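You operate a simulated robot arm through the tools that you are given. There is no shell and no other tool.

You are at the controls of a simulated robot arm. One attempt, no reset.

JOB
Put things in order on the steel bench top. At the end: the white stopper is on the yellow grease pot; the silver impactor stands where the orange plate block stood; the orange plate block stands on top of the yellow note pad; the blue nozzle (marked "0.3") stands where the silver impactor stood; the red bung stands where the blue nozzle stood; whatever was shut is shut again. Leave all else as you found it, and nothing knocked over.

It is judged by the outcome, as a careful person would: the job done as asked, and still so three seconds after it is handed in. It fails if anything else is knocked over, pushed out of place, dropped, spilled or broken. A push-on lid holds only when it is set on centred and level and pressed home; a screw cap is set on level and turned clockwise until tight.

ROBOT AND FRAMES
A 7-joint arm with a two-finger parallel gripper, fixed in place. Base frame: the origin is at the foot of the arm, x ahead of it, y to its left, z up; the work surface is at about z = 800. Readings come in mm, degrees, newtons and seconds.
With the tool pointing down near the work surface it reaches from about 100 to 660 mm from the base axis. Its first joint turns from -66.0 to 66.0 degrees. Payload 1.57 kg.
The tool frame sits at the grasp point between the pads (the TCP): z along the fingers, y along the line on which they close. The tips reach 30 mm beyond it. The gripper opens to 80 mm. The fingers are 17 mm wide and 12 mm thick; the gripper's body (40 by 82 mm) begins 80 mm behind the TCP.
Orientation is that of the tool frame in the base frame, as a unit quaternion [x, y, z, w]. With the fingers straight down and closing along the base's y, the tool's x points along the base's -x, its y along +y and its z along -z.

CONTROLS
- The arm moves only by the tool nudge_tool. Its argument "increments" is a list of rows, each a list of 7 numbers: the turn, a rotation vector about the tool's x, y, z in units of 8 degrees (1.0 is 8 degrees), then the shift along the tool's x, y, z in units of 30 mm (1.0 is 30 mm), then the gripper command, from -1 (fully open) to 1 (shut), values between in proportion. In form: [[ax, ay, az, dx, dy, dz, gripper], ...]. A call has 1 to 20 rows; each row shifts and turns the commanded pose from where the row before left it, along the tool's axes as they then stand. A call with a number of a shift or a turn outside -1 to 1 is refused whole. Rows are played at 5 a second. More than 50 mm and 8.6 degrees between two rows, or a gripper value outside its range, and nothing of the call is played. A pose out of reach is approached as far as the arm can. The call stops where the force on the tool passes 40 N (or 10 N more than at its start, if that is more) or the arm is blocked; 0.2 s more then pass. Each finger travels about 72 mm/s and halts on what it meets, pressing with about 40 N; the grip force reading is that of the motor and also rises with nothing between the fingers. The clock runs only during rows and for 0.2 s after the last one: add rows that do not move to give the fingers time. The reply holds the time, the measured pose of the TCP, the force on the tool along the base axes, the opening and the grip force, in the units named above and with some noise, with the torque about the TCP (base axes, N m) and any sound that the robot's microphone picked up.
- Cameras (640 x 400 px; columns grow to the right, rows downward): "scene" is fixed at [57.5, 423.8, 1412.7]; the picture's right is [-0.76, -0.65, 0.00], its down [-0.37, 0.43, -0.82] and it looks along [0.54, -0.63, -0.57] (base axes); focal length 314 px, centre (320, 200). "wrist" rides on the gripper at [72, -7, -122] in the tool frame; the picture's right is [0.09, 1.00, 0.00], its down [-0.84, 0.08, -0.54] and it looks along [-0.54, 0.05, 0.84] (tool axes); focal length 238 px, centre (320, 200). There is no depth. A picture from a camera that has moved, and an enlarged one, comes with that camera's place and axes in the base frame and with its lens. The place of the scene camera against the robot may be out by one fixed shift of up to 18 mm in any direction.
- snapshot(camera): a new picture of that camera. It takes no simulated time.
- enlarge(camera, box): a new picture of the part [left, top, right, bottom] of that camera's present view, enlarged. It takes no simulated time.
- sign_off(): hands the job in; it is judged then, once.

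Places have to be worked out from the pictures, the camera data and where the tool is seen. Open the gripper and draw the arm clear of the work before you hand the job in, unless the task says otherwise.

The tools are called as name(argument=value, ...) on one line, values as JSON. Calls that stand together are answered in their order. nudge_tool: Moves the arm, as the interface text tells. Its arguments: {"type":"object","properties":{"increments":{"type":"array","items":{"type":"array","items":{"type":"number"}}}},"required":["increments"]} The other tools are called the same way: snapshot (camera) takes a picture; enlarge (camera, box) takes an enlarged picture of a part of a camera's view; sign_off () hands the job in.

At the start:

```text
time_s: 0.0
ee_pos: [279.2, -234.5, 1138.1]
orientation: [0.001, 1.0, 0.0, 0.0]
contact_force: [-0.3, 0.3, -1.0]
torque: [-0.02, -0.02, -0.02]
opening: 80.1
gripper_force: 0.0
```

scene: 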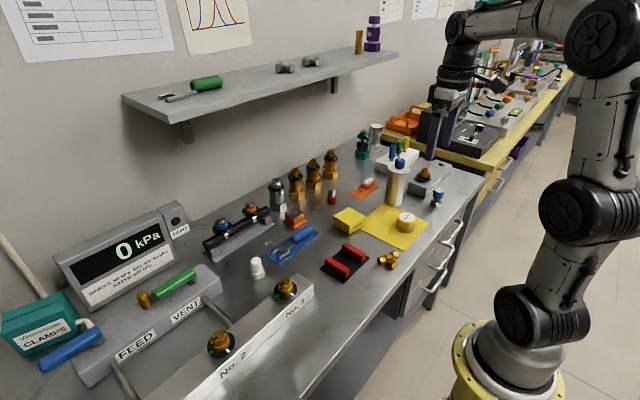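
wrist: 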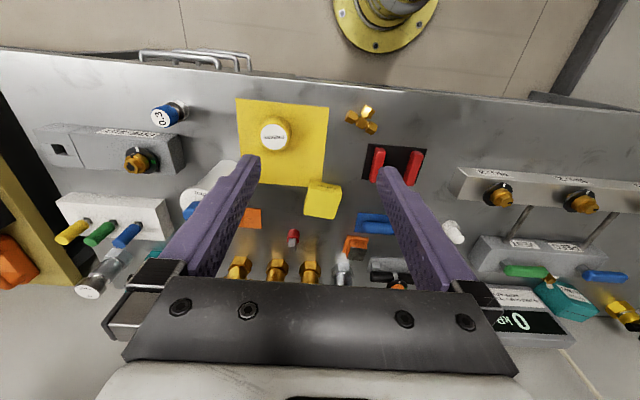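

I'll start by looking closely at the bench from both cameras to identify each object before moving.

enlarge(camera="scene", box=[320, 120, 480, 220])

enlarge(camera="scene", box=[190, 160, 350, 260])

enlarge(camera="scene", box=[300, 180, 460, 280])

enlarge(camera="scene", box=[180, 220, 380, 345])

enlarge(camera="wrist", box=[220, 80, 380, 180])

enlarge(camera="wrist", box=[220, 180, 380, 280])

enlarge(camera="wrist", box=[330, 90, 490, 290])

enlarge(camera="wrist", box=[30, 80, 230, 305])

```text
4.00 times, centred on (400, 170) of scene
camera zoom: at [57.5, 423.8, 1412.7], right [-0.76, -0.65, 0.0], down [-0.37, 0.43, -0.82], along [0.54, -0.63, -0.57], focal length 1255 px, centre (0, 320)
```

zoom: 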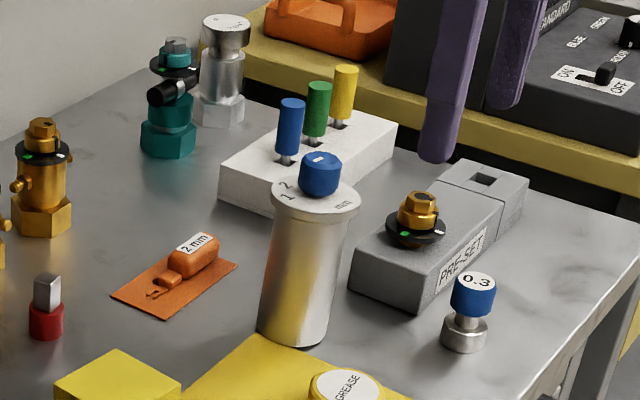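

```text
4.00 times, centred on (270, 210) of scene
camera zoom: at [57.5, 423.8, 1412.7], right [-0.76, -0.65, 0.0], down [-0.37, 0.43, -0.82], along [0.54, -0.63, -0.57], focal length 1255 px, centre (520, 160)
```

zoom: 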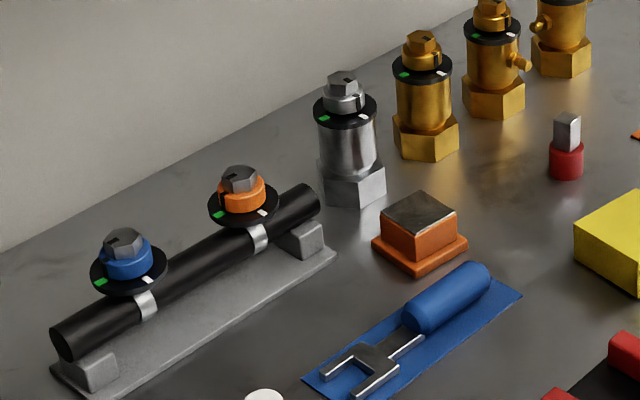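

```text
4.00 times, centred on (380, 230) of scene
camera zoom: at [57.5, 423.8, 1412.7], right [-0.76, -0.65, 0.0], down [-0.37, 0.43, -0.82], along [0.54, -0.63, -0.57], focal length 1255 px, centre (80, 80)
```

zoom: 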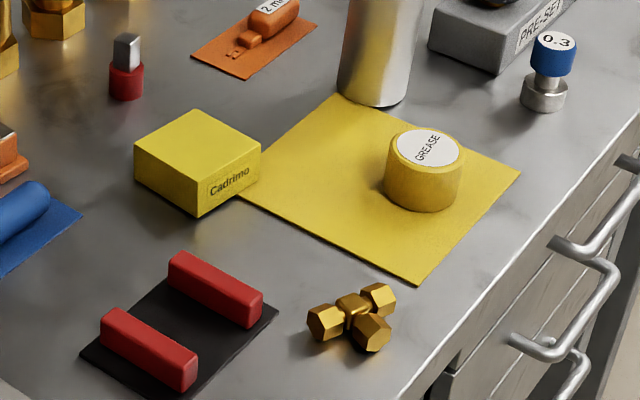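

```text
3.20 times, centred on (280, 282) of scene
camera zoom: at [57.5, 423.8, 1412.7], right [-0.76, -0.65, 0.0], down [-0.37, 0.43, -0.82], along [0.54, -0.63, -0.57], focal length 1004 px, centre (448, -64)
```

zoom: 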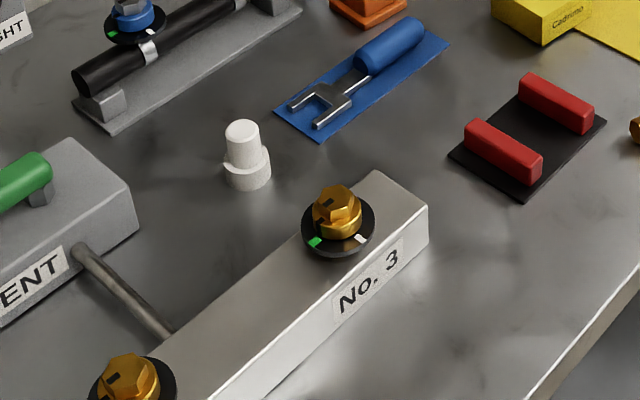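

```text
4.00 times, centred on (300, 130) of wrist
camera zoom: at [208.0, -241.2, 1259.4], right [-0.09, 1.0, 0.0], down [0.84, 0.08, 0.54], along [0.54, 0.05, -0.84], focal length 953 px, centre (400, 480)
```

zoom: 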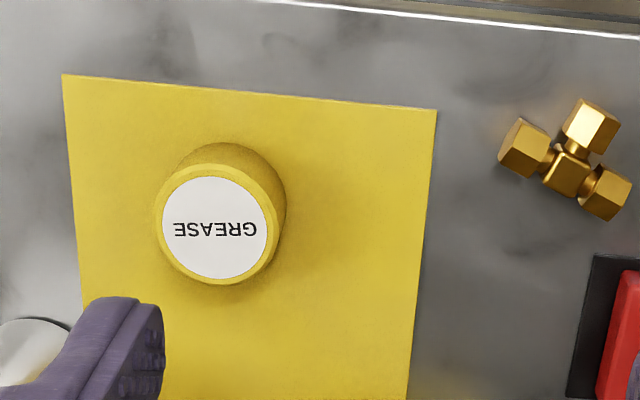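

```text
4.00 times, centred on (300, 230) of wrist
camera zoom: at [208.0, -241.2, 1259.4], right [-0.09, 1.0, 0.0], down [0.84, 0.08, 0.54], along [0.54, 0.05, -0.84], focal length 953 px, centre (400, 80)
```

zoom: 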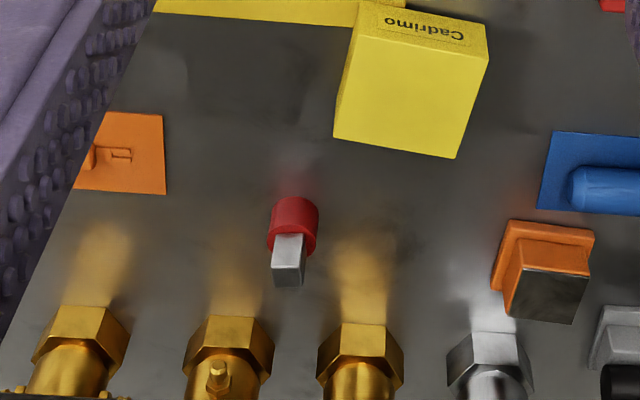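

```text
2.00 times, centred on (410, 190) of wrist
camera zoom: at [208.0, -241.2, 1259.4], right [-0.09, 1.0, 0.0], down [0.84, 0.08, 0.54], along [0.54, 0.05, -0.84], focal length 477 px, centre (140, 220)
```

zoom: 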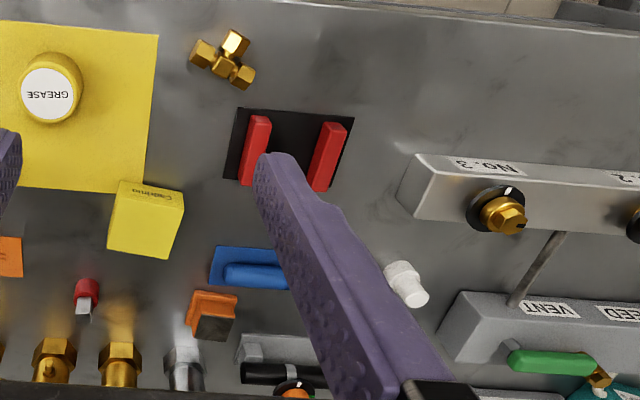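

```text
1.78 times, centred on (130, 192) of wrist
camera zoom: at [208.0, -241.2, 1259.4], right [-0.09, 1.0, 0.0], down [0.84, 0.08, 0.54], along [0.54, 0.05, -0.84], focal length 424 px, centre (658, 213)
```

zoom: 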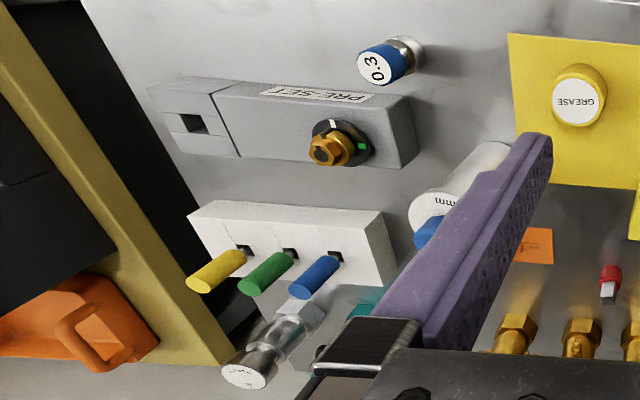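

Next I zoom in harder on the ambiguous silver items, the canister, the bung, the stopper and the display text.

enlarge(camera="scene", box=[345, 110, 409, 150])

enlarge(camera="scene", box=[364, 150, 428, 210])

enlarge(camera="scene", box=[260, 170, 350, 230])

enlarge(camera="scene", box=[50, 200, 210, 310])

enlarge(camera="scene", box=[0, 280, 120, 380])

enlarge(camera="scene", box=[110, 10, 400, 130])

enlarge(camera="wrist", box=[60, 230, 140, 310])

enlarge(camera="scene", box=[410, 60, 570, 160])

```text
10.00 times, centred on (377, 130) of scene
camera zoom: at [57.5, 423.8, 1412.7], right [-0.76, -0.65, 0.0], down [-0.37, 0.43, -0.82], along [0.54, -0.63, -0.57], focal length 3138 px, centre (-250, 900)
```

zoom: 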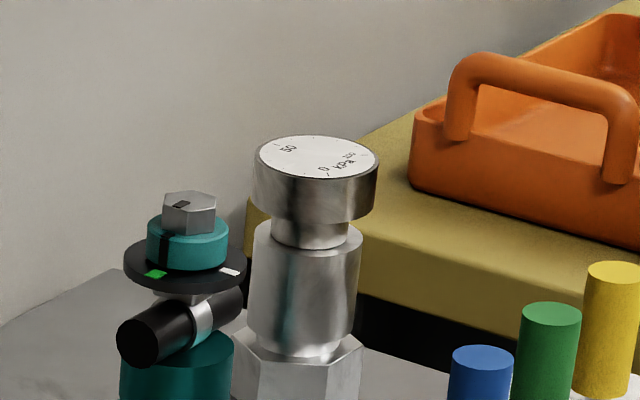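

```text
6.67 times, centred on (396, 180) of scene
camera zoom: at [57.5, 423.8, 1412.7], right [-0.76, -0.65, 0.0], down [-0.37, 0.43, -0.82], along [0.54, -0.63, -0.57], focal length 2092 px, centre (-187, 333)
```

zoom: 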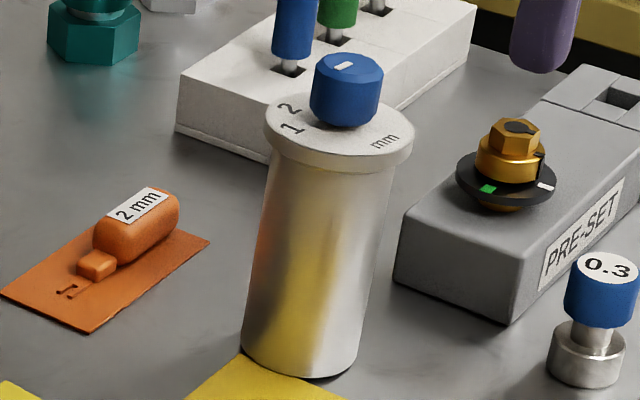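

```text
6.67 times, centred on (305, 200) of scene
camera zoom: at [57.5, 423.8, 1412.7], right [-0.76, -0.65, 0.0], down [-0.37, 0.43, -0.82], along [0.54, -0.63, -0.57], focal length 2092 px, centre (420, 200)
```

zoom: 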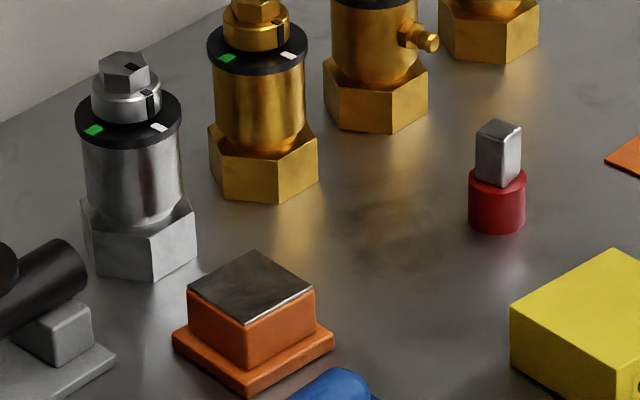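

```text
3.64 times, centred on (130, 255) of scene
camera zoom: at [57.5, 423.8, 1412.7], right [-0.76, -0.65, 0.0], down [-0.37, 0.43, -0.82], along [0.54, -0.63, -0.57], focal length 1141 px, centre (1011, 0)
```

zoom: 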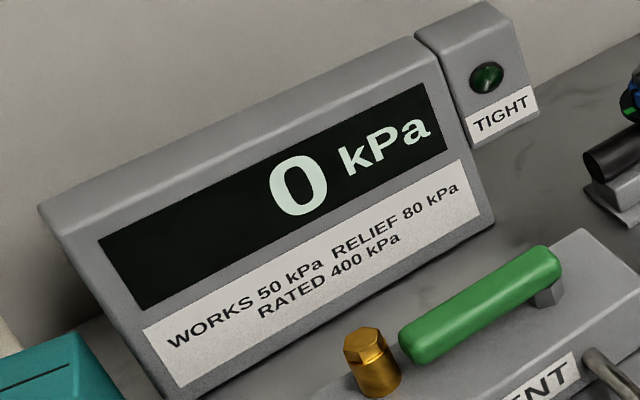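

```text
4.00 times, centred on (60, 330) of scene
camera zoom: at [57.5, 423.8, 1412.7], right [-0.76, -0.65, 0.0], down [-0.37, 0.43, -0.82], along [0.54, -0.63, -0.57], focal length 1255 px, centre (1360, -320)
```

zoom: 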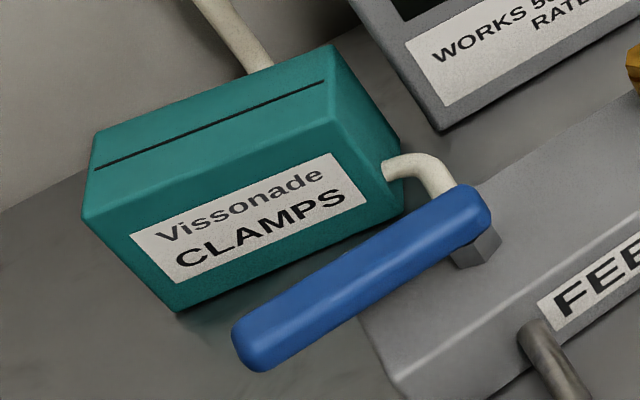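

```text
2.21 times, centred on (255, 70) of scene
camera zoom: at [57.5, 423.8, 1412.7], right [-0.76, -0.65, 0.0], down [-0.37, 0.43, -0.82], along [0.54, -0.63, -0.57], focal length 692 px, centre (463, 487)
```

zoom: 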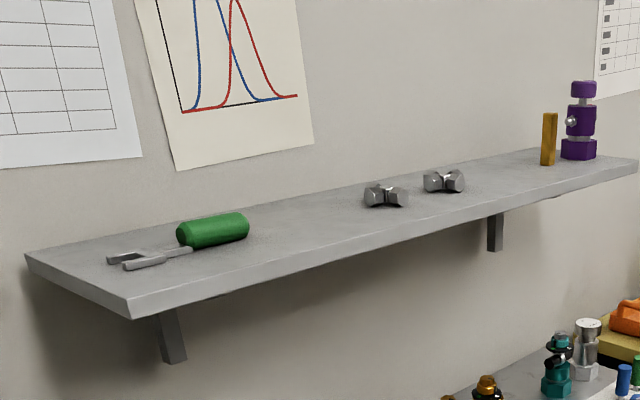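

```text
5.00 times, centred on (100, 270) of wrist
camera zoom: at [208.0, -241.2, 1259.4], right [-0.09, 1.0, 0.0], down [0.84, 0.08, 0.54], along [0.54, 0.05, -0.84], focal length 1192 px, centre (1420, -150)
```

zoom: 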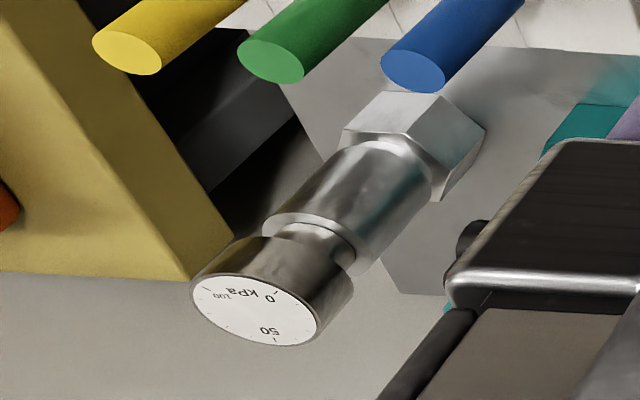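

```text
4.00 times, centred on (490, 110) of scene
camera zoom: at [57.5, 423.8, 1412.7], right [-0.76, -0.65, 0.0], down [-0.37, 0.43, -0.82], along [0.54, -0.63, -0.57], focal length 1255 px, centre (-360, 560)
```

zoom: 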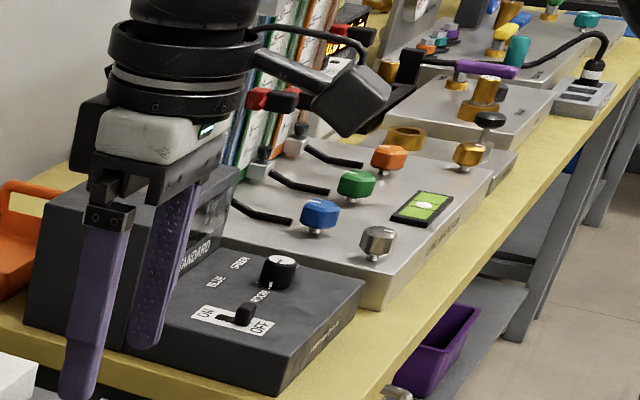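

The likely identities so far:
- **Impactor:** the silver cylinder with the blue knob.
- **Note pad:** the "Cadrimo" block.
- **Plate block:** orange, with a dark top.

I'll move the wrist camera over the middle of the bench to get accurate positions.

nudge_tool(increments=[[0, 0, 0, -0.8, 0.75, 0, -1], [0, 0, 0, -0.8, 0.75, 0.3, -1], [0, 0, 0, -0.8, 0.75, 0.3, -1], [0, 0, 0, -0.8, 0.75, 0.3, -1], [0, 0, 0, -0.8, 0.75, 0.3, -1], [0, 0, 0, 0, 0, 0, -1]])

snapshot(camera="wrist")

snapshot(camera="scene")

```text
time_s: 1.4
ee_pos: [400.4, -122.7, 1104.7]
orientation: [0.0, 1.0, 0.0, 0.0]
contact_force: [0.3, -1.0, -0.2]
torque: [0.01, -0.01, 0.02]
opening: 80.0
gripper_force: 0.1
```

```text
taken
camera wrist: at [328.8, -130.1, 1225.8], right [-0.09, 1.0, 0.0], down [0.84, 0.08, 0.54], along [0.54, 0.05, -0.84], focal length 238 px, centre (320, 200)
```

wrist: 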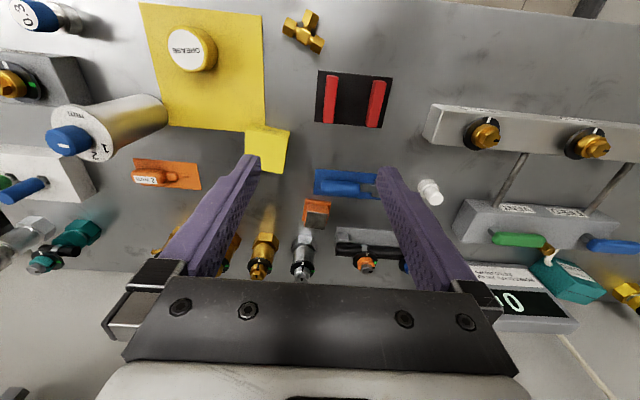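

```text
taken
```

scene: 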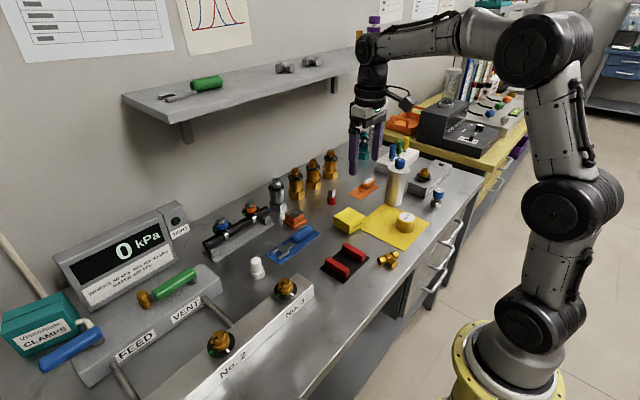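

I'll zoom in on this wrist view for accurate pixel positions of the objects.

enlarge(camera="wrist", box=[240, 150, 400, 250])

enlarge(camera="wrist", box=[120, 0, 320, 180])

enlarge(camera="wrist", box=[380, 150, 480, 250])

enlarge(camera="wrist", box=[0, 0, 180, 180])

```text
4.00 times, centred on (320, 200) of wrist
camera zoom: at [328.8, -130.1, 1225.8], right [-0.09, 1.0, 0.0], down [0.84, 0.08, 0.54], along [0.54, 0.05, -0.84], focal length 953 px, centre (320, 200)
```

zoom: 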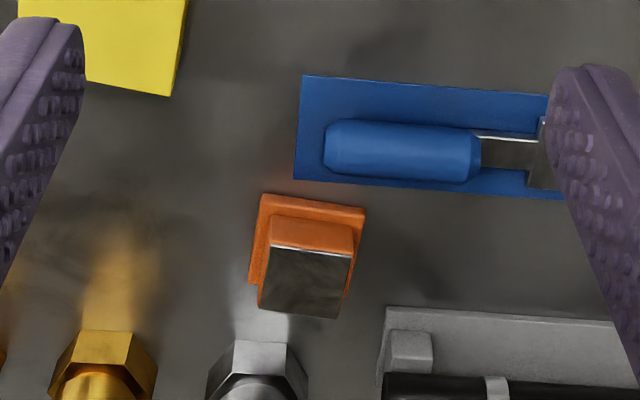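

```text
2.22 times, centred on (220, 90) of wrist
camera zoom: at [328.8, -130.1, 1225.8], right [-0.09, 1.0, 0.0], down [0.84, 0.08, 0.54], along [0.54, 0.05, -0.84], focal length 530 px, centre (542, 444)
```

zoom: 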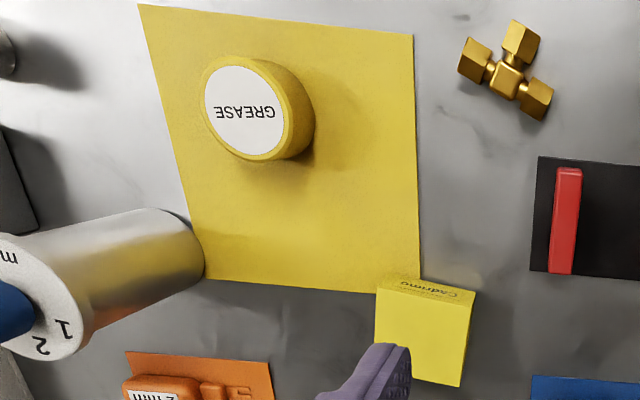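

```text
4.00 times, centred on (430, 200) of wrist
camera zoom: at [328.8, -130.1, 1225.8], right [-0.09, 1.0, 0.0], down [0.84, 0.08, 0.54], along [0.54, 0.05, -0.84], focal length 953 px, centre (-120, 200)
```

zoom: 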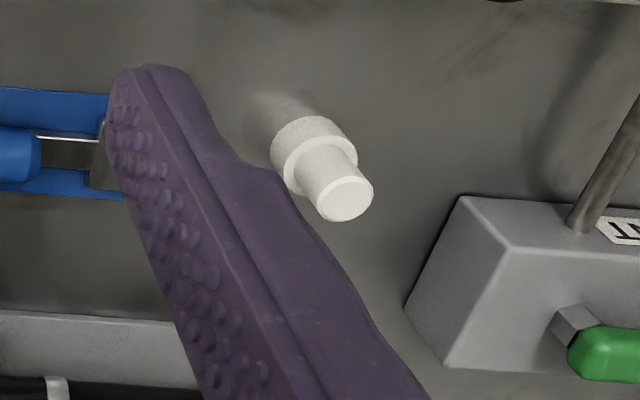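

```text
2.22 times, centred on (90, 90) of wrist
camera zoom: at [328.8, -130.1, 1225.8], right [-0.09, 1.0, 0.0], down [0.84, 0.08, 0.54], along [0.54, 0.05, -0.84], focal length 530 px, centre (831, 444)
```

zoom: 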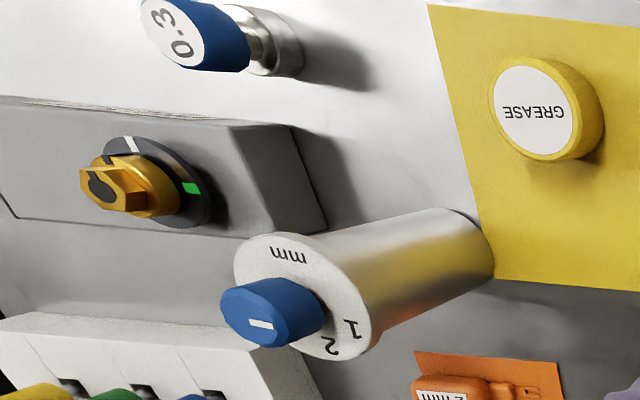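

The shelf's front edge looks to be near x≈655, z≈1180–1204, so I need to know how much room the wrist needs under it. I'll zoom on the arm and shelf.

enlarge(camera="scene", box=[330, 0, 490, 180])

enlarge(camera="scene", box=[110, 40, 410, 160])

```text
2.22 times, centred on (410, 90) of scene
camera zoom: at [57.5, 423.8, 1412.7], right [-0.76, -0.65, 0.0], down [-0.37, 0.43, -0.82], along [0.54, -0.63, -0.57], focal length 697 px, centre (120, 444)
```

zoom: 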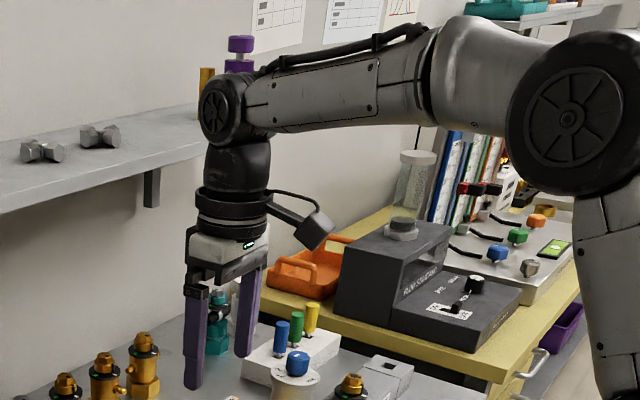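

```text
2.13 times, centred on (260, 100) of scene
camera zoom: at [57.5, 423.8, 1412.7], right [-0.76, -0.65, 0.0], down [-0.37, 0.43, -0.82], along [0.54, -0.63, -0.57], focal length 669 px, centre (448, 413)
```

zoom: 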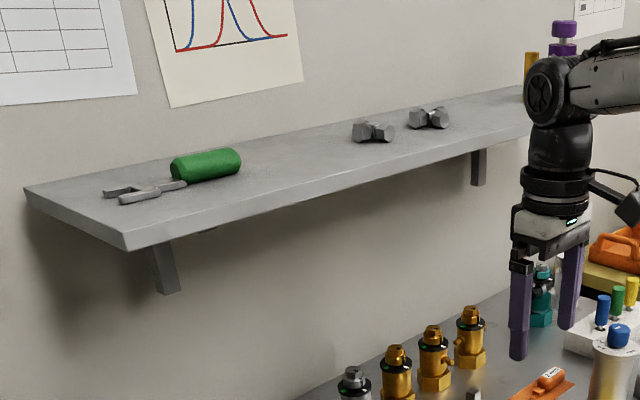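

The wrist joint's top sits about 250 mm above the TCP, so under the shelf (x > 600) I must keep TCP z below about 915. I'll come down and approach the orange plate block for a close look.

nudge_tool(increments=[[0, 0, 0, -0.75, 0.05, 0.95, -1], [0, 0, 0, -0.75, 0.05, 0.95, -1], [0, 0, 0, -0.75, 0.05, 0.95, -1], [0, 0, 0, -0.75, 0.05, 0.95, -1], [0, 0, 0, -0.75, 0.05, 0.95, -1], [0, 0, 0, -0.75, 0.05, 0.95, -1], [0, 0, 0, -0.75, 0.05, 0.4, -1], [0, 0, 0, -0.75, 0, 0, -1], [0, 0, 0, 0, 0, 0, -1]])

snapshot(camera="wrist")

snapshot(camera="scene")

```text
time_s: 3.4
ee_pos: [580.9, -111.0, 919.4]
orientation: [0.0, 1.0, 0.0, 0.0]
contact_force: [-0.3, 0.1, 0.7]
torque: [-0.01, 0.02, -0.01]
opening: 80.0
gripper_force: 0.0
```

```text
taken
camera wrist: at [508.1, -118.9, 1041.0], right [-0.09, 1.0, 0.0], down [0.84, 0.08, 0.54], along [0.54, 0.05, -0.84], focal length 238 px, centre (320, 200)
```

wrist: 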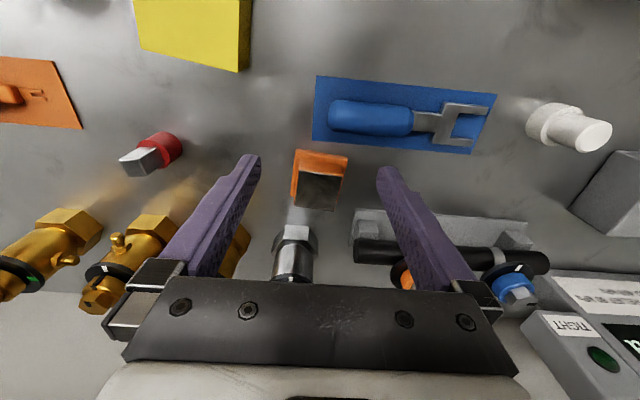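

```text
taken
```

scene: 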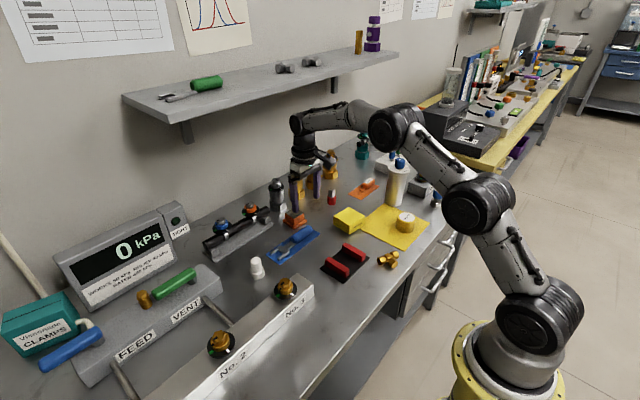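

enlarge(camera="wrist", box=[260, 130, 380, 220])

enlarge(camera="wrist", box=[100, 110, 220, 200])

enlarge(camera="wrist", box=[510, 80, 630, 170])

enlarge(camera="scene", box=[240, 90, 400, 230])

```text
4.44 times, centred on (320, 175) of wrist
camera zoom: at [508.1, -118.9, 1041.0], right [-0.09, 1.0, 0.0], down [0.84, 0.08, 0.54], along [0.54, 0.05, -0.84], focal length 1059 px, centre (320, 311)
```

zoom: 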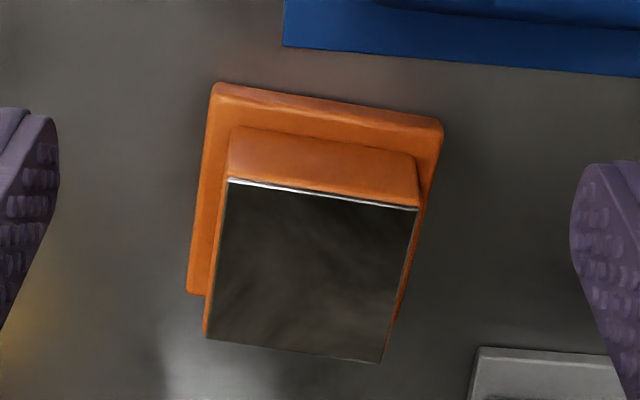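

```text
4.44 times, centred on (160, 155) of wrist
camera zoom: at [508.1, -118.9, 1041.0], right [-0.09, 1.0, 0.0], down [0.84, 0.08, 0.54], along [0.54, 0.05, -0.84], focal length 1059 px, centre (1031, 400)
```

zoom: 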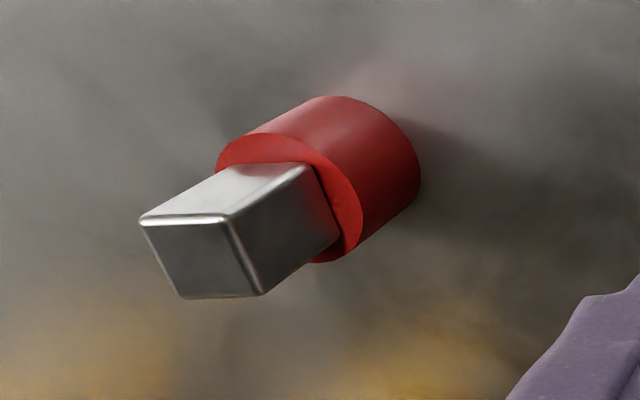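

```text
4.44 times, centred on (570, 125) of wrist
camera zoom: at [508.1, -118.9, 1041.0], right [-0.09, 1.0, 0.0], down [0.84, 0.08, 0.54], along [0.54, 0.05, -0.84], focal length 1059 px, centre (-791, 533)
```

zoom: 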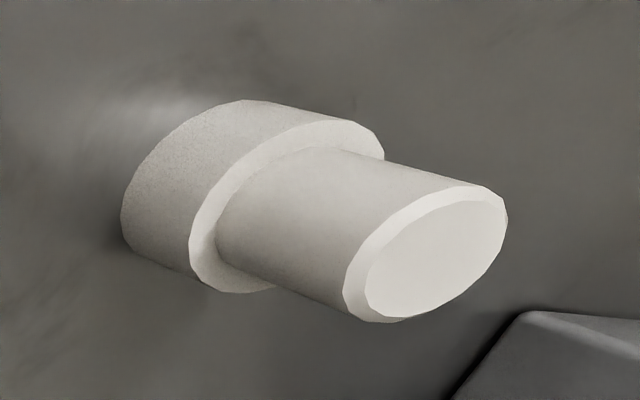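

```text
2.86 times, centred on (320, 160) of scene
camera zoom: at [57.5, 423.8, 1412.7], right [-0.76, -0.65, 0.0], down [-0.37, 0.43, -0.82], along [0.54, -0.63, -0.57], focal length 896 px, centre (320, 314)
```

zoom: 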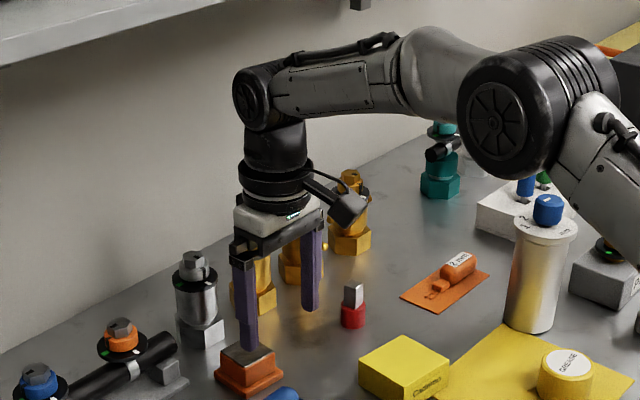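

I put the orange block's centre at about (629.7, -110), top z≈838, yawed -3.8°. I'll move above it, match the yaw, and check before going down.

nudge_tool(increments=[[0, 0, 0, -0.5, 0.02, 0.5, -1], [0, 0, 0, -0.56, 0.02, 0.5, -1], [0, 0, 0, -0.56, 0, 0, -1], [0, 0, 0.475, 0, 0, 0, -1], [0, 0, 0, 0, 0, 0, -1]])

snapshot(camera="wrist")

enlarge(camera="scene", box=[240, 60, 400, 240])

```text
time_s: 4.6
ee_pos: [628.0, -109.4, 889.5]
orientation: [0.034, 0.999, 0.0, 0.001]
contact_force: [-0.3, 0.5, 0.4]
torque: [0.02, -0.02, -0.01]
opening: 79.9
gripper_force: 0.1
```

```text
taken
camera wrist: at [556.0, -111.5, 1011.2], right [-0.03, 1.0, 0.0], down [0.84, 0.02, 0.54], along [0.54, 0.01, -0.84], focal length 238 px, centre (320, 200)
```

wrist: 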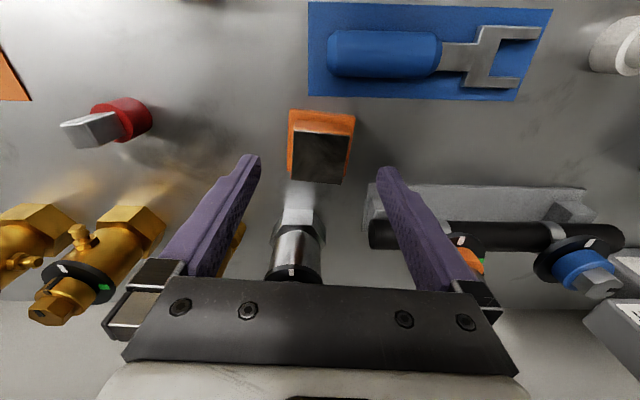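

```text
2.22 times, centred on (320, 150) of scene
camera zoom: at [57.5, 423.8, 1412.7], right [-0.76, -0.65, 0.0], down [-0.37, 0.43, -0.82], along [0.54, -0.63, -0.57], focal length 697 px, centre (320, 311)
```

zoom: 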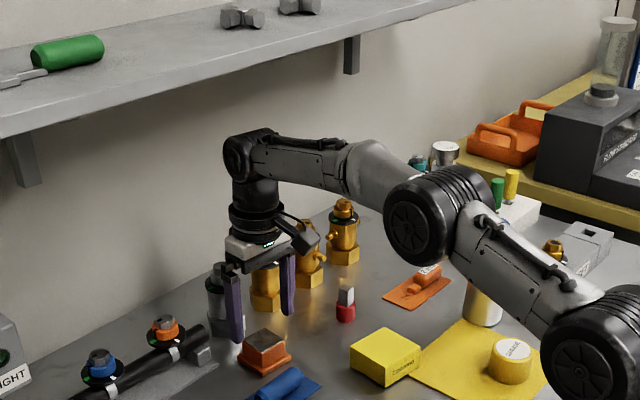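

enlarge(camera="wrist", box=[240, 90, 400, 210])

```text
3.33 times, centred on (320, 150) of wrist
camera zoom: at [556.0, -111.5, 1011.2], right [-0.03, 1.0, 0.0], down [0.84, 0.02, 0.54], along [0.54, 0.01, -0.84], focal length 794 px, centre (320, 367)
```

zoom: 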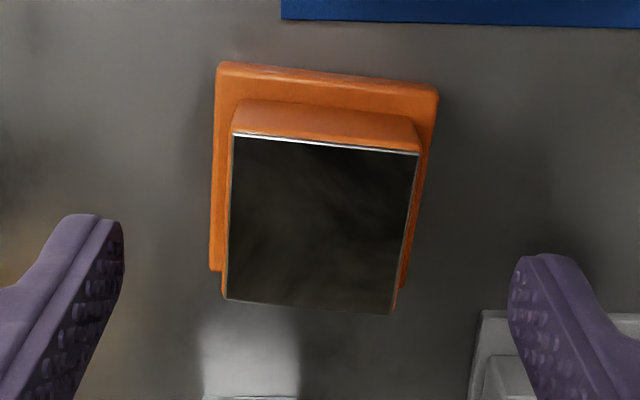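

The block is centred within about 1.5 mm and the yaw matches. I'll descend to TCP z≈843 and close on the upper block.

nudge_tool(increments=[[0, 0, 0, -0.04, -0.03, 0.78, -1], [0, 0, 0, 0, 0, 0.78, -1], [0, 0, 0, 0, 0, 0, -1], [0, 0, 0, 0, 0, 0, -0.5], [0, 0, 0, 0, 0, 0, 0], [0, 0, 0, 0, 0, 0, 0.3], [0, 0, 0, 0, 0, 0, 0.3], [0, 0, 0, 0, 0, 0, 0.3]])

snapshot(camera="wrist")

enlarge(camera="scene", box=[240, 120, 360, 240])

```text
time_s: 6.4
ee_pos: [628.9, -109.7, 840.9]
orientation: [0.033, 0.999, 0.0, 0.0]
contact_force: [1.2, -0.1, -0.1]
torque: [-0.05, -0.06, 0.0]
opening: 43.5
gripper_force: 39.9
```

```text
taken
camera wrist: at [557.2, -112.1, 962.6], right [-0.03, 1.0, 0.0], down [0.84, 0.02, 0.54], along [0.54, 0.01, -0.84], focal length 238 px, centre (320, 200)
```

wrist: 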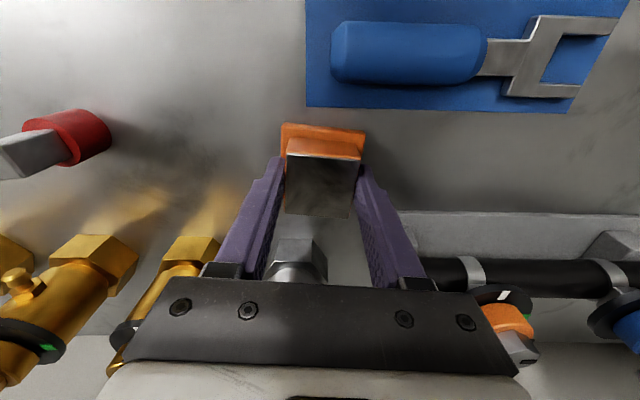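

```text
3.33 times, centred on (300, 180) of scene
camera zoom: at [57.5, 423.8, 1412.7], right [-0.76, -0.65, 0.0], down [-0.37, 0.43, -0.82], along [0.54, -0.63, -0.57], focal length 1046 px, centre (387, 267)
```

zoom: 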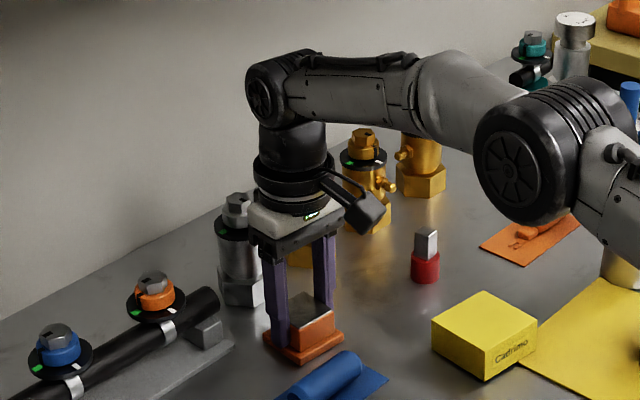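

The block is gripped at 43.5 mm opening. I'll lift it, carry it to the note pad centre at about (490, -210.5), and turn a little to match the pad.

nudge_tool(increments=[[0, 0, 0, 0, 0, -0.3, 0.3], [0, 0, 0, 0, 0, -0.8, 0.3], [0, 0, 0, 0, 0, -0.9, 0.3], [0, 0, 0, 0.73, -0.61, 0, 0.3], [0, 0, 0, 0.73, -0.61, 0, 0.3], [0, 0, 0, 0.73, -0.61, 0, 0.3], [0, 0, 0, 0.73, -0.61, 0, 0.3], [0, 0, 0, 0.73, -0.61, 0, 0.3], [0, 0, 0, 0.73, -0.61, 0, 0.3], [0, 0, 0.3, 0, 0, 0, 0.3], [0, 0, 0, 0, 0, 0, 0.3]])

snapshot(camera="wrist")

enlarge(camera="scene", box=[300, 150, 420, 270])

```text
time_s: 8.8
ee_pos: [490.9, -213.2, 903.4]
orientation: [0.054, 0.999, 0.0, 0.0]
contact_force: [0.6, 0.4, -2.2]
torque: [0.03, -0.03, -0.02]
opening: 43.4
gripper_force: 40.1
```

```text
taken
camera wrist: at [419.5, -210.7, 1023.2], right [0.02, 1.0, 0.0], down [0.84, -0.01, 0.54], along [0.54, -0.01, -0.84], focal length 238 px, centre (320, 200)
```

wrist: 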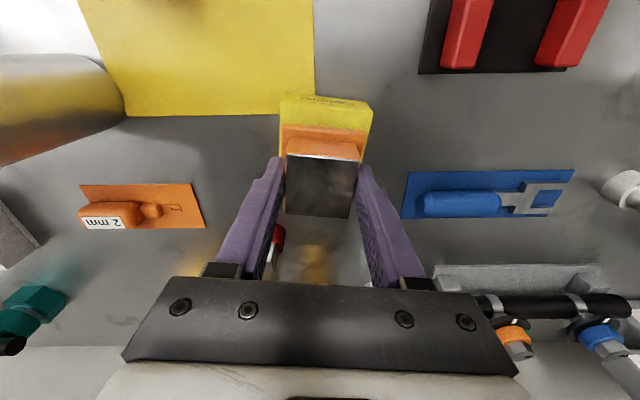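

```text
3.33 times, centred on (360, 210) of scene
camera zoom: at [57.6, 423.8, 1412.7], right [-0.76, -0.65, 0.0], down [-0.37, 0.43, -0.82], along [0.54, -0.63, -0.57], focal length 1046 px, centre (187, 167)
```

zoom: 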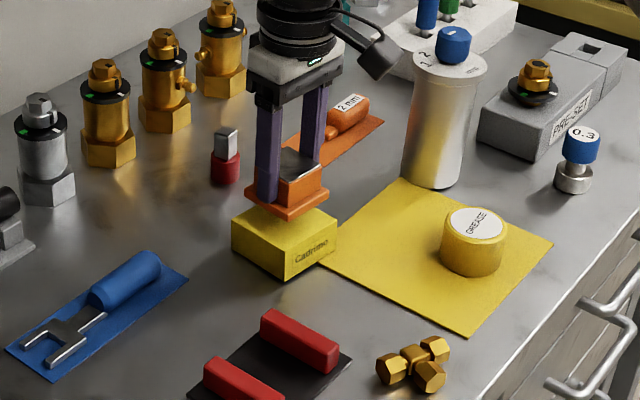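

enlarge(camera="wrist", box=[250, 80, 400, 220])

```text
2.86 times, centred on (325, 150) of wrist
camera zoom: at [419.5, -210.7, 1023.2], right [0.02, 1.0, 0.0], down [0.84, -0.01, 0.54], along [0.54, -0.01, -0.84], focal length 681 px, centre (306, 343)
```

zoom: 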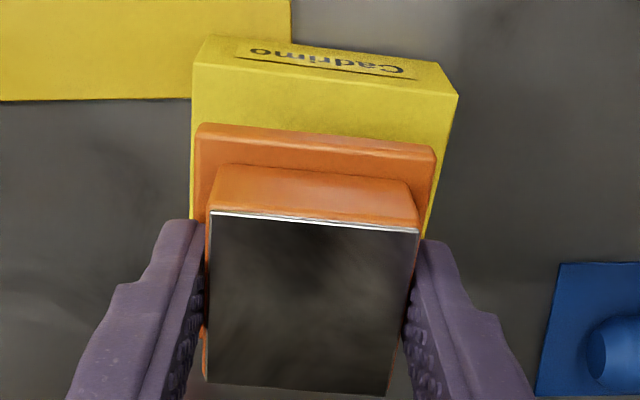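

The pad's near edge puts its centre at about (491.5, -210.5). I'll shift +2.5 mm in y and lower to just above the expected contact at TCP z≈876.

nudge_tool(increments=[[0, 0, 0.1, -0.02, 0.09, 0.3, 0.3], [0, 0, 0, 0, 0, 0.3, 0.3], [0, 0, 0, 0, 0, 0.15, 0.3], [0, 0, 0, 0, 0, 0, 0.3]])

enlarge(camera="scene", box=[320, 180, 380, 240])

```text
time_s: 9.8
ee_pos: [492.2, -208.2, 879.7]
orientation: [0.06, 0.998, 0.0, 0.0]
contact_force: [0.1, 0.8, -0.9]
torque: [-0.01, 0.06, 0.0]
opening: 43.3
gripper_force: 40.0
```

```text
6.67 times, centred on (350, 210) of scene
camera zoom: at [57.5, 423.8, 1412.7], right [-0.76, -0.65, 0.0], down [-0.37, 0.43, -0.82], along [0.54, -0.63, -0.57], focal length 2092 px, centre (120, 133)
```

zoom: 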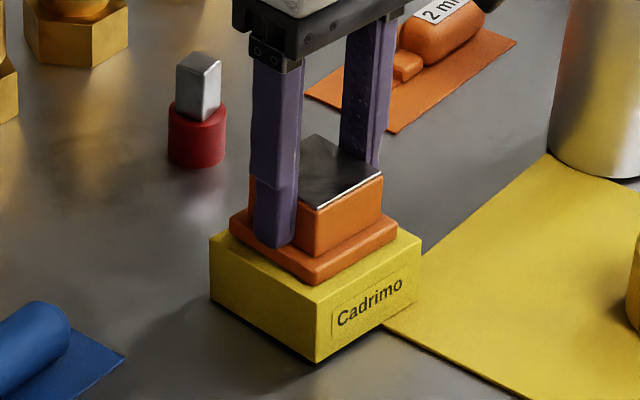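

The block sits nicely over the pad with a small gap. I'll lower in small steps until contact shows.

nudge_tool(increments=[[0, 0, 0, 0, -0.04, 0.05, 0.3], [0, 0, 0, 0, 0, 0.04, 0.3], [0, 0, 0, 0, 0, 0, 0.3]])

```text
time_s: 10.6
ee_pos: [491.7, -210.5, 880.3]
orientation: [0.061, 0.998, -0.001, 0.002]
contact_force: [-3.9, 5.5, 18.8]
torque: [-0.07, 0.71, -0.19]
opening: 43.4
gripper_force: 40.0
```

There is contact at about 19 N, so the pad top is near z≈839. I'll ease up 2 mm to relax the force and see what remains.

nudge_tool(increments=[[0, 0, 0, 0, 0, -0.06, 0.3], [0, 0, 0, 0, 0, 0, 0.3]])

enlarge(camera="scene", box=[320, 180, 380, 240])

```text
time_s: 11.2
ee_pos: [491.1, -209.6, 879.2]
orientation: [0.061, 0.998, 0.0, 0.0]
contact_force: [-3.1, 3.1, 15.7]
torque: [-0.05, 0.63, -0.15]
opening: 43.5
gripper_force: 40.4
```

```text
6.67 times, centred on (350, 210) of scene
camera zoom: at [57.2, 424.0, 1412.7], right [-0.76, -0.65, 0.0], down [-0.37, 0.43, -0.82], along [0.54, -0.63, -0.57], focal length 2092 px, centre (120, 133)
```

zoom: 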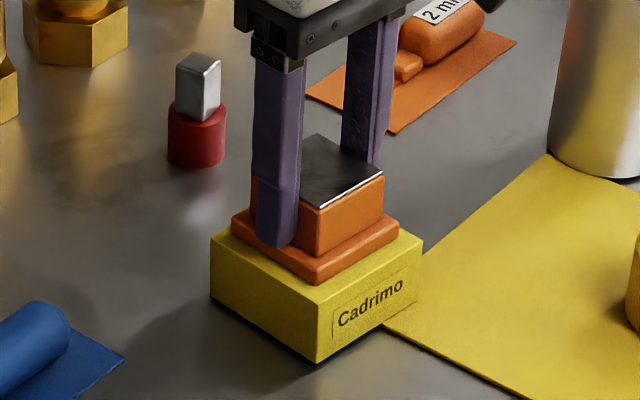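

nudge_tool(increments=[[0, 0, 0, 0, 0, -0.05, 0.3], [0, 0, 0, 0, 0, 0, 0.3]])

```text
time_s: 11.8
ee_pos: [490.4, -210.0, 879.0]
orientation: [0.061, 0.998, -0.001, -0.001]
contact_force: [-0.1, -2.5, 3.9]
torque: [-0.19, 0.19, 0.03]
opening: 43.6
gripper_force: 39.6
```

Force is down to about 4 N, so the block is resting on the pad. I'll open the gripper and then rise.

nudge_tool(increments=[[0, 0, 0, 0, 0, 0, -0.2], [0, 0, 0, 0, 0, 0, -0.6], [0, 0, 0, 0, 0, 0, -1], [0, 0, 0, 0, 0, 0, -1], [0, 0, 0, 0, 0, -0.5, -1], [0, 0, 0, 0, 0, -1, -1], [0, 0, 0, 0, 0, -1, -1], [0, 0, 0, 0, 0, 0, -1]])

enlarge(camera="scene", box=[320, 180, 380, 240])

snapshot(camera="wrist")

```text
time_s: 13.6
ee_pos: [491.7, -209.4, 957.3]
orientation: [0.061, 0.998, 0.0, 0.0]
contact_force: [-0.5, -1.1, 0.6]
torque: [-0.02, 0.04, -0.01]
opening: 80.0
gripper_force: 0.1
```

```text
6.67 times, centred on (350, 210) of scene
camera zoom: at [57.5, 423.8, 1412.7], right [-0.76, -0.65, 0.0], down [-0.37, 0.43, -0.82], along [0.54, -0.63, -0.57], focal length 2092 px, centre (120, 133)
```

zoom: 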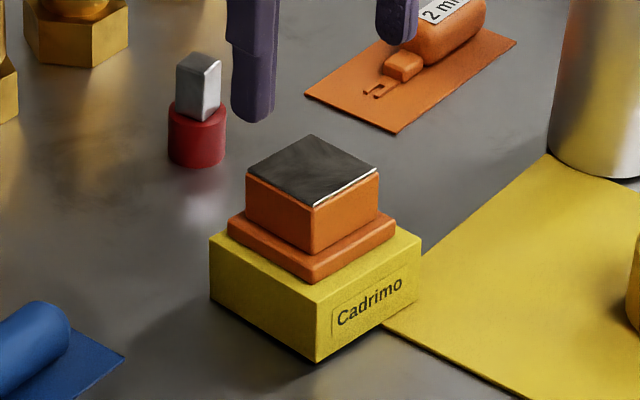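

```text
taken
camera wrist: at [419.9, -207.7, 1077.5], right [0.03, 1.0, 0.0], down [0.84, -0.03, 0.54], along [0.54, -0.02, -0.84], focal length 238 px, centre (320, 200)
```

wrist: 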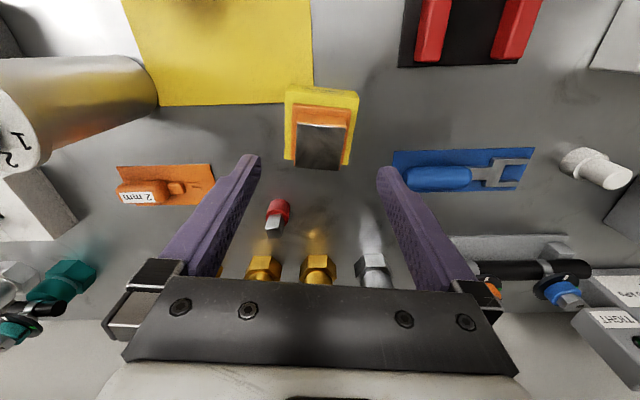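

The orange block stands centred on the pad. Next I'll rise and move toward the impactor to measure it accurately.

nudge_tool(increments=[[0, 0, -0.87, 0, 0, -1, -1], [0, 0, 0, 0, 0, -1, -1], [0, 0, 0, 0.5, -0.9, -1, -1], [0, 0, 0, 0.5, -0.9, -0.5, -1], [0, 0, 0, 0.5, -0.9, 0, -1], [0, 0, 0, 0.5, -0.9, 0, -1], [0, 0, 0, 0.5, -0.9, 0, -1], [0, 0, 0, 0.5, -0.9, 0, -1], [0, 0, 0, 0, 0, 0, -1]])

snapshot(camera="wrist")

snapshot(camera="scene")

```text
time_s: 15.6
ee_pos: [401.0, -372.1, 1061.1]
orientation: [0.0, 1.0, 0.0, 0.0]
contact_force: [-1.0, -0.3, -0.7]
torque: [0.03, 0.0, 0.02]
opening: 79.7
gripper_force: 0.0
```

```text
taken
camera wrist: at [330.5, -379.8, 1182.4], right [-0.09, 1.0, 0.0], down [0.84, 0.08, 0.54], along [0.54, 0.05, -0.84], focal length 238 px, centre (320, 200)
```

wrist: 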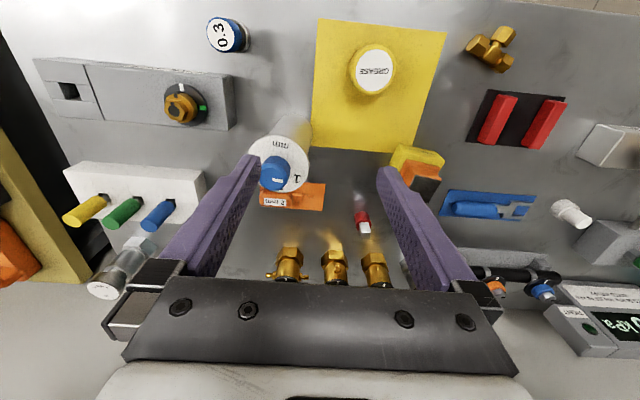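

```text
taken
```

scene: 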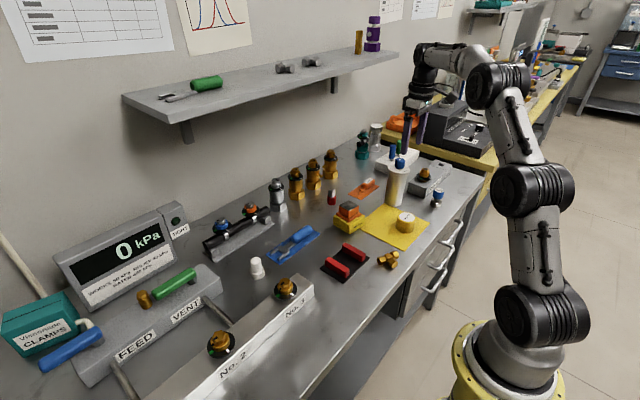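

enlarge(camera="wrist", box=[220, 100, 340, 220])

enlarge(camera="wrist", box=[190, 0, 310, 90])

enlarge(camera="wrist", box=[340, 190, 400, 250])

enlarge(camera="wrist", box=[300, 10, 460, 170])

```text
3.33 times, centred on (280, 160) of wrist
camera zoom: at [330.5, -379.8, 1182.4], right [-0.09, 1.0, 0.0], down [0.84, 0.08, 0.54], along [0.54, 0.05, -0.84], focal length 794 px, centre (453, 333)
```

zoom: 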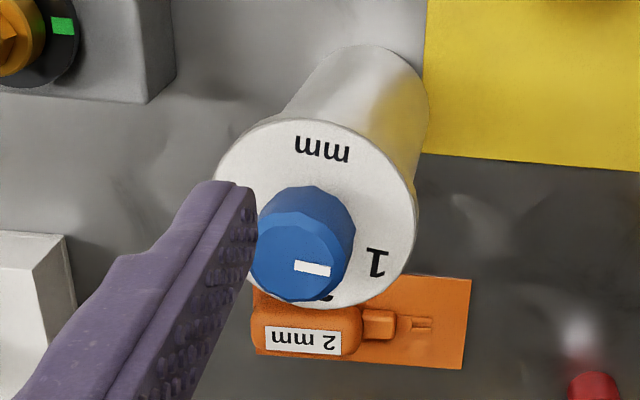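

```text
4.44 times, centred on (250, 45) of wrist
camera zoom: at [330.5, -379.8, 1182.4], right [-0.09, 1.0, 0.0], down [0.84, 0.08, 0.54], along [0.54, 0.05, -0.84], focal length 1059 px, centre (631, 889)
```

zoom: 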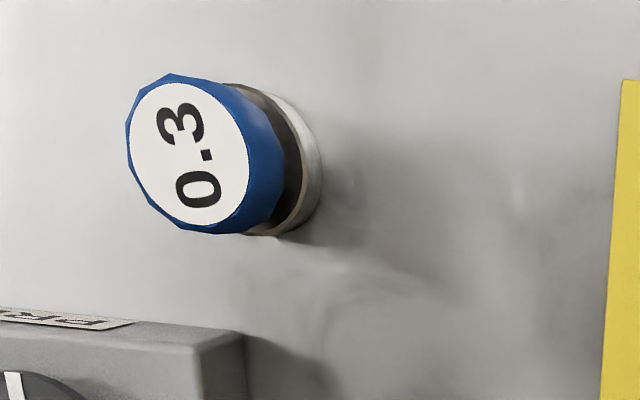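

```text
6.67 times, centred on (370, 220) of wrist
camera zoom: at [330.5, -379.8, 1182.4], right [-0.09, 1.0, 0.0], down [0.84, 0.08, 0.54], along [0.54, 0.05, -0.84], focal length 1589 px, centre (-13, 67)
```

zoom: 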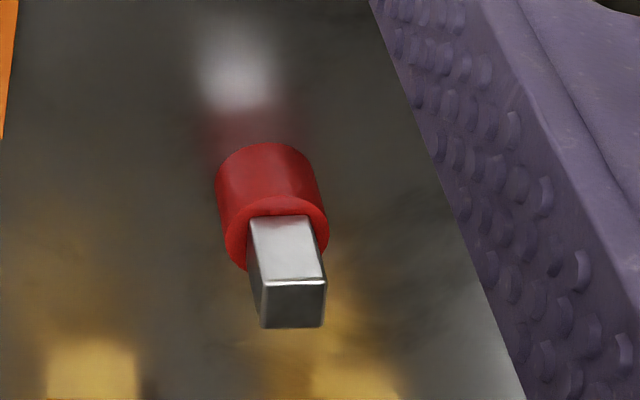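

```text
2.50 times, centred on (380, 90) of wrist
camera zoom: at [330.5, -379.8, 1182.4], right [-0.09, 1.0, 0.0], down [0.84, 0.08, 0.54], along [0.54, 0.05, -0.84], focal length 596 px, centre (170, 475)
```

zoom: 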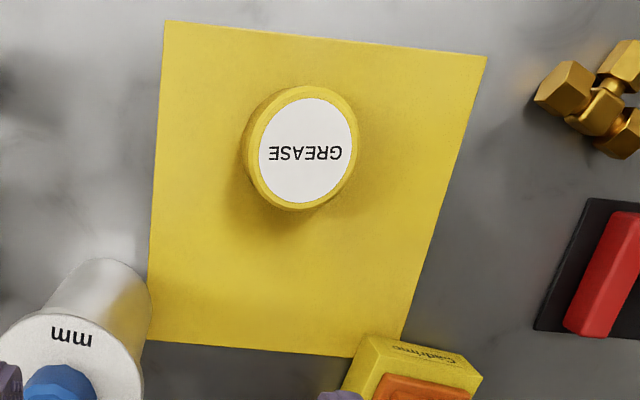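

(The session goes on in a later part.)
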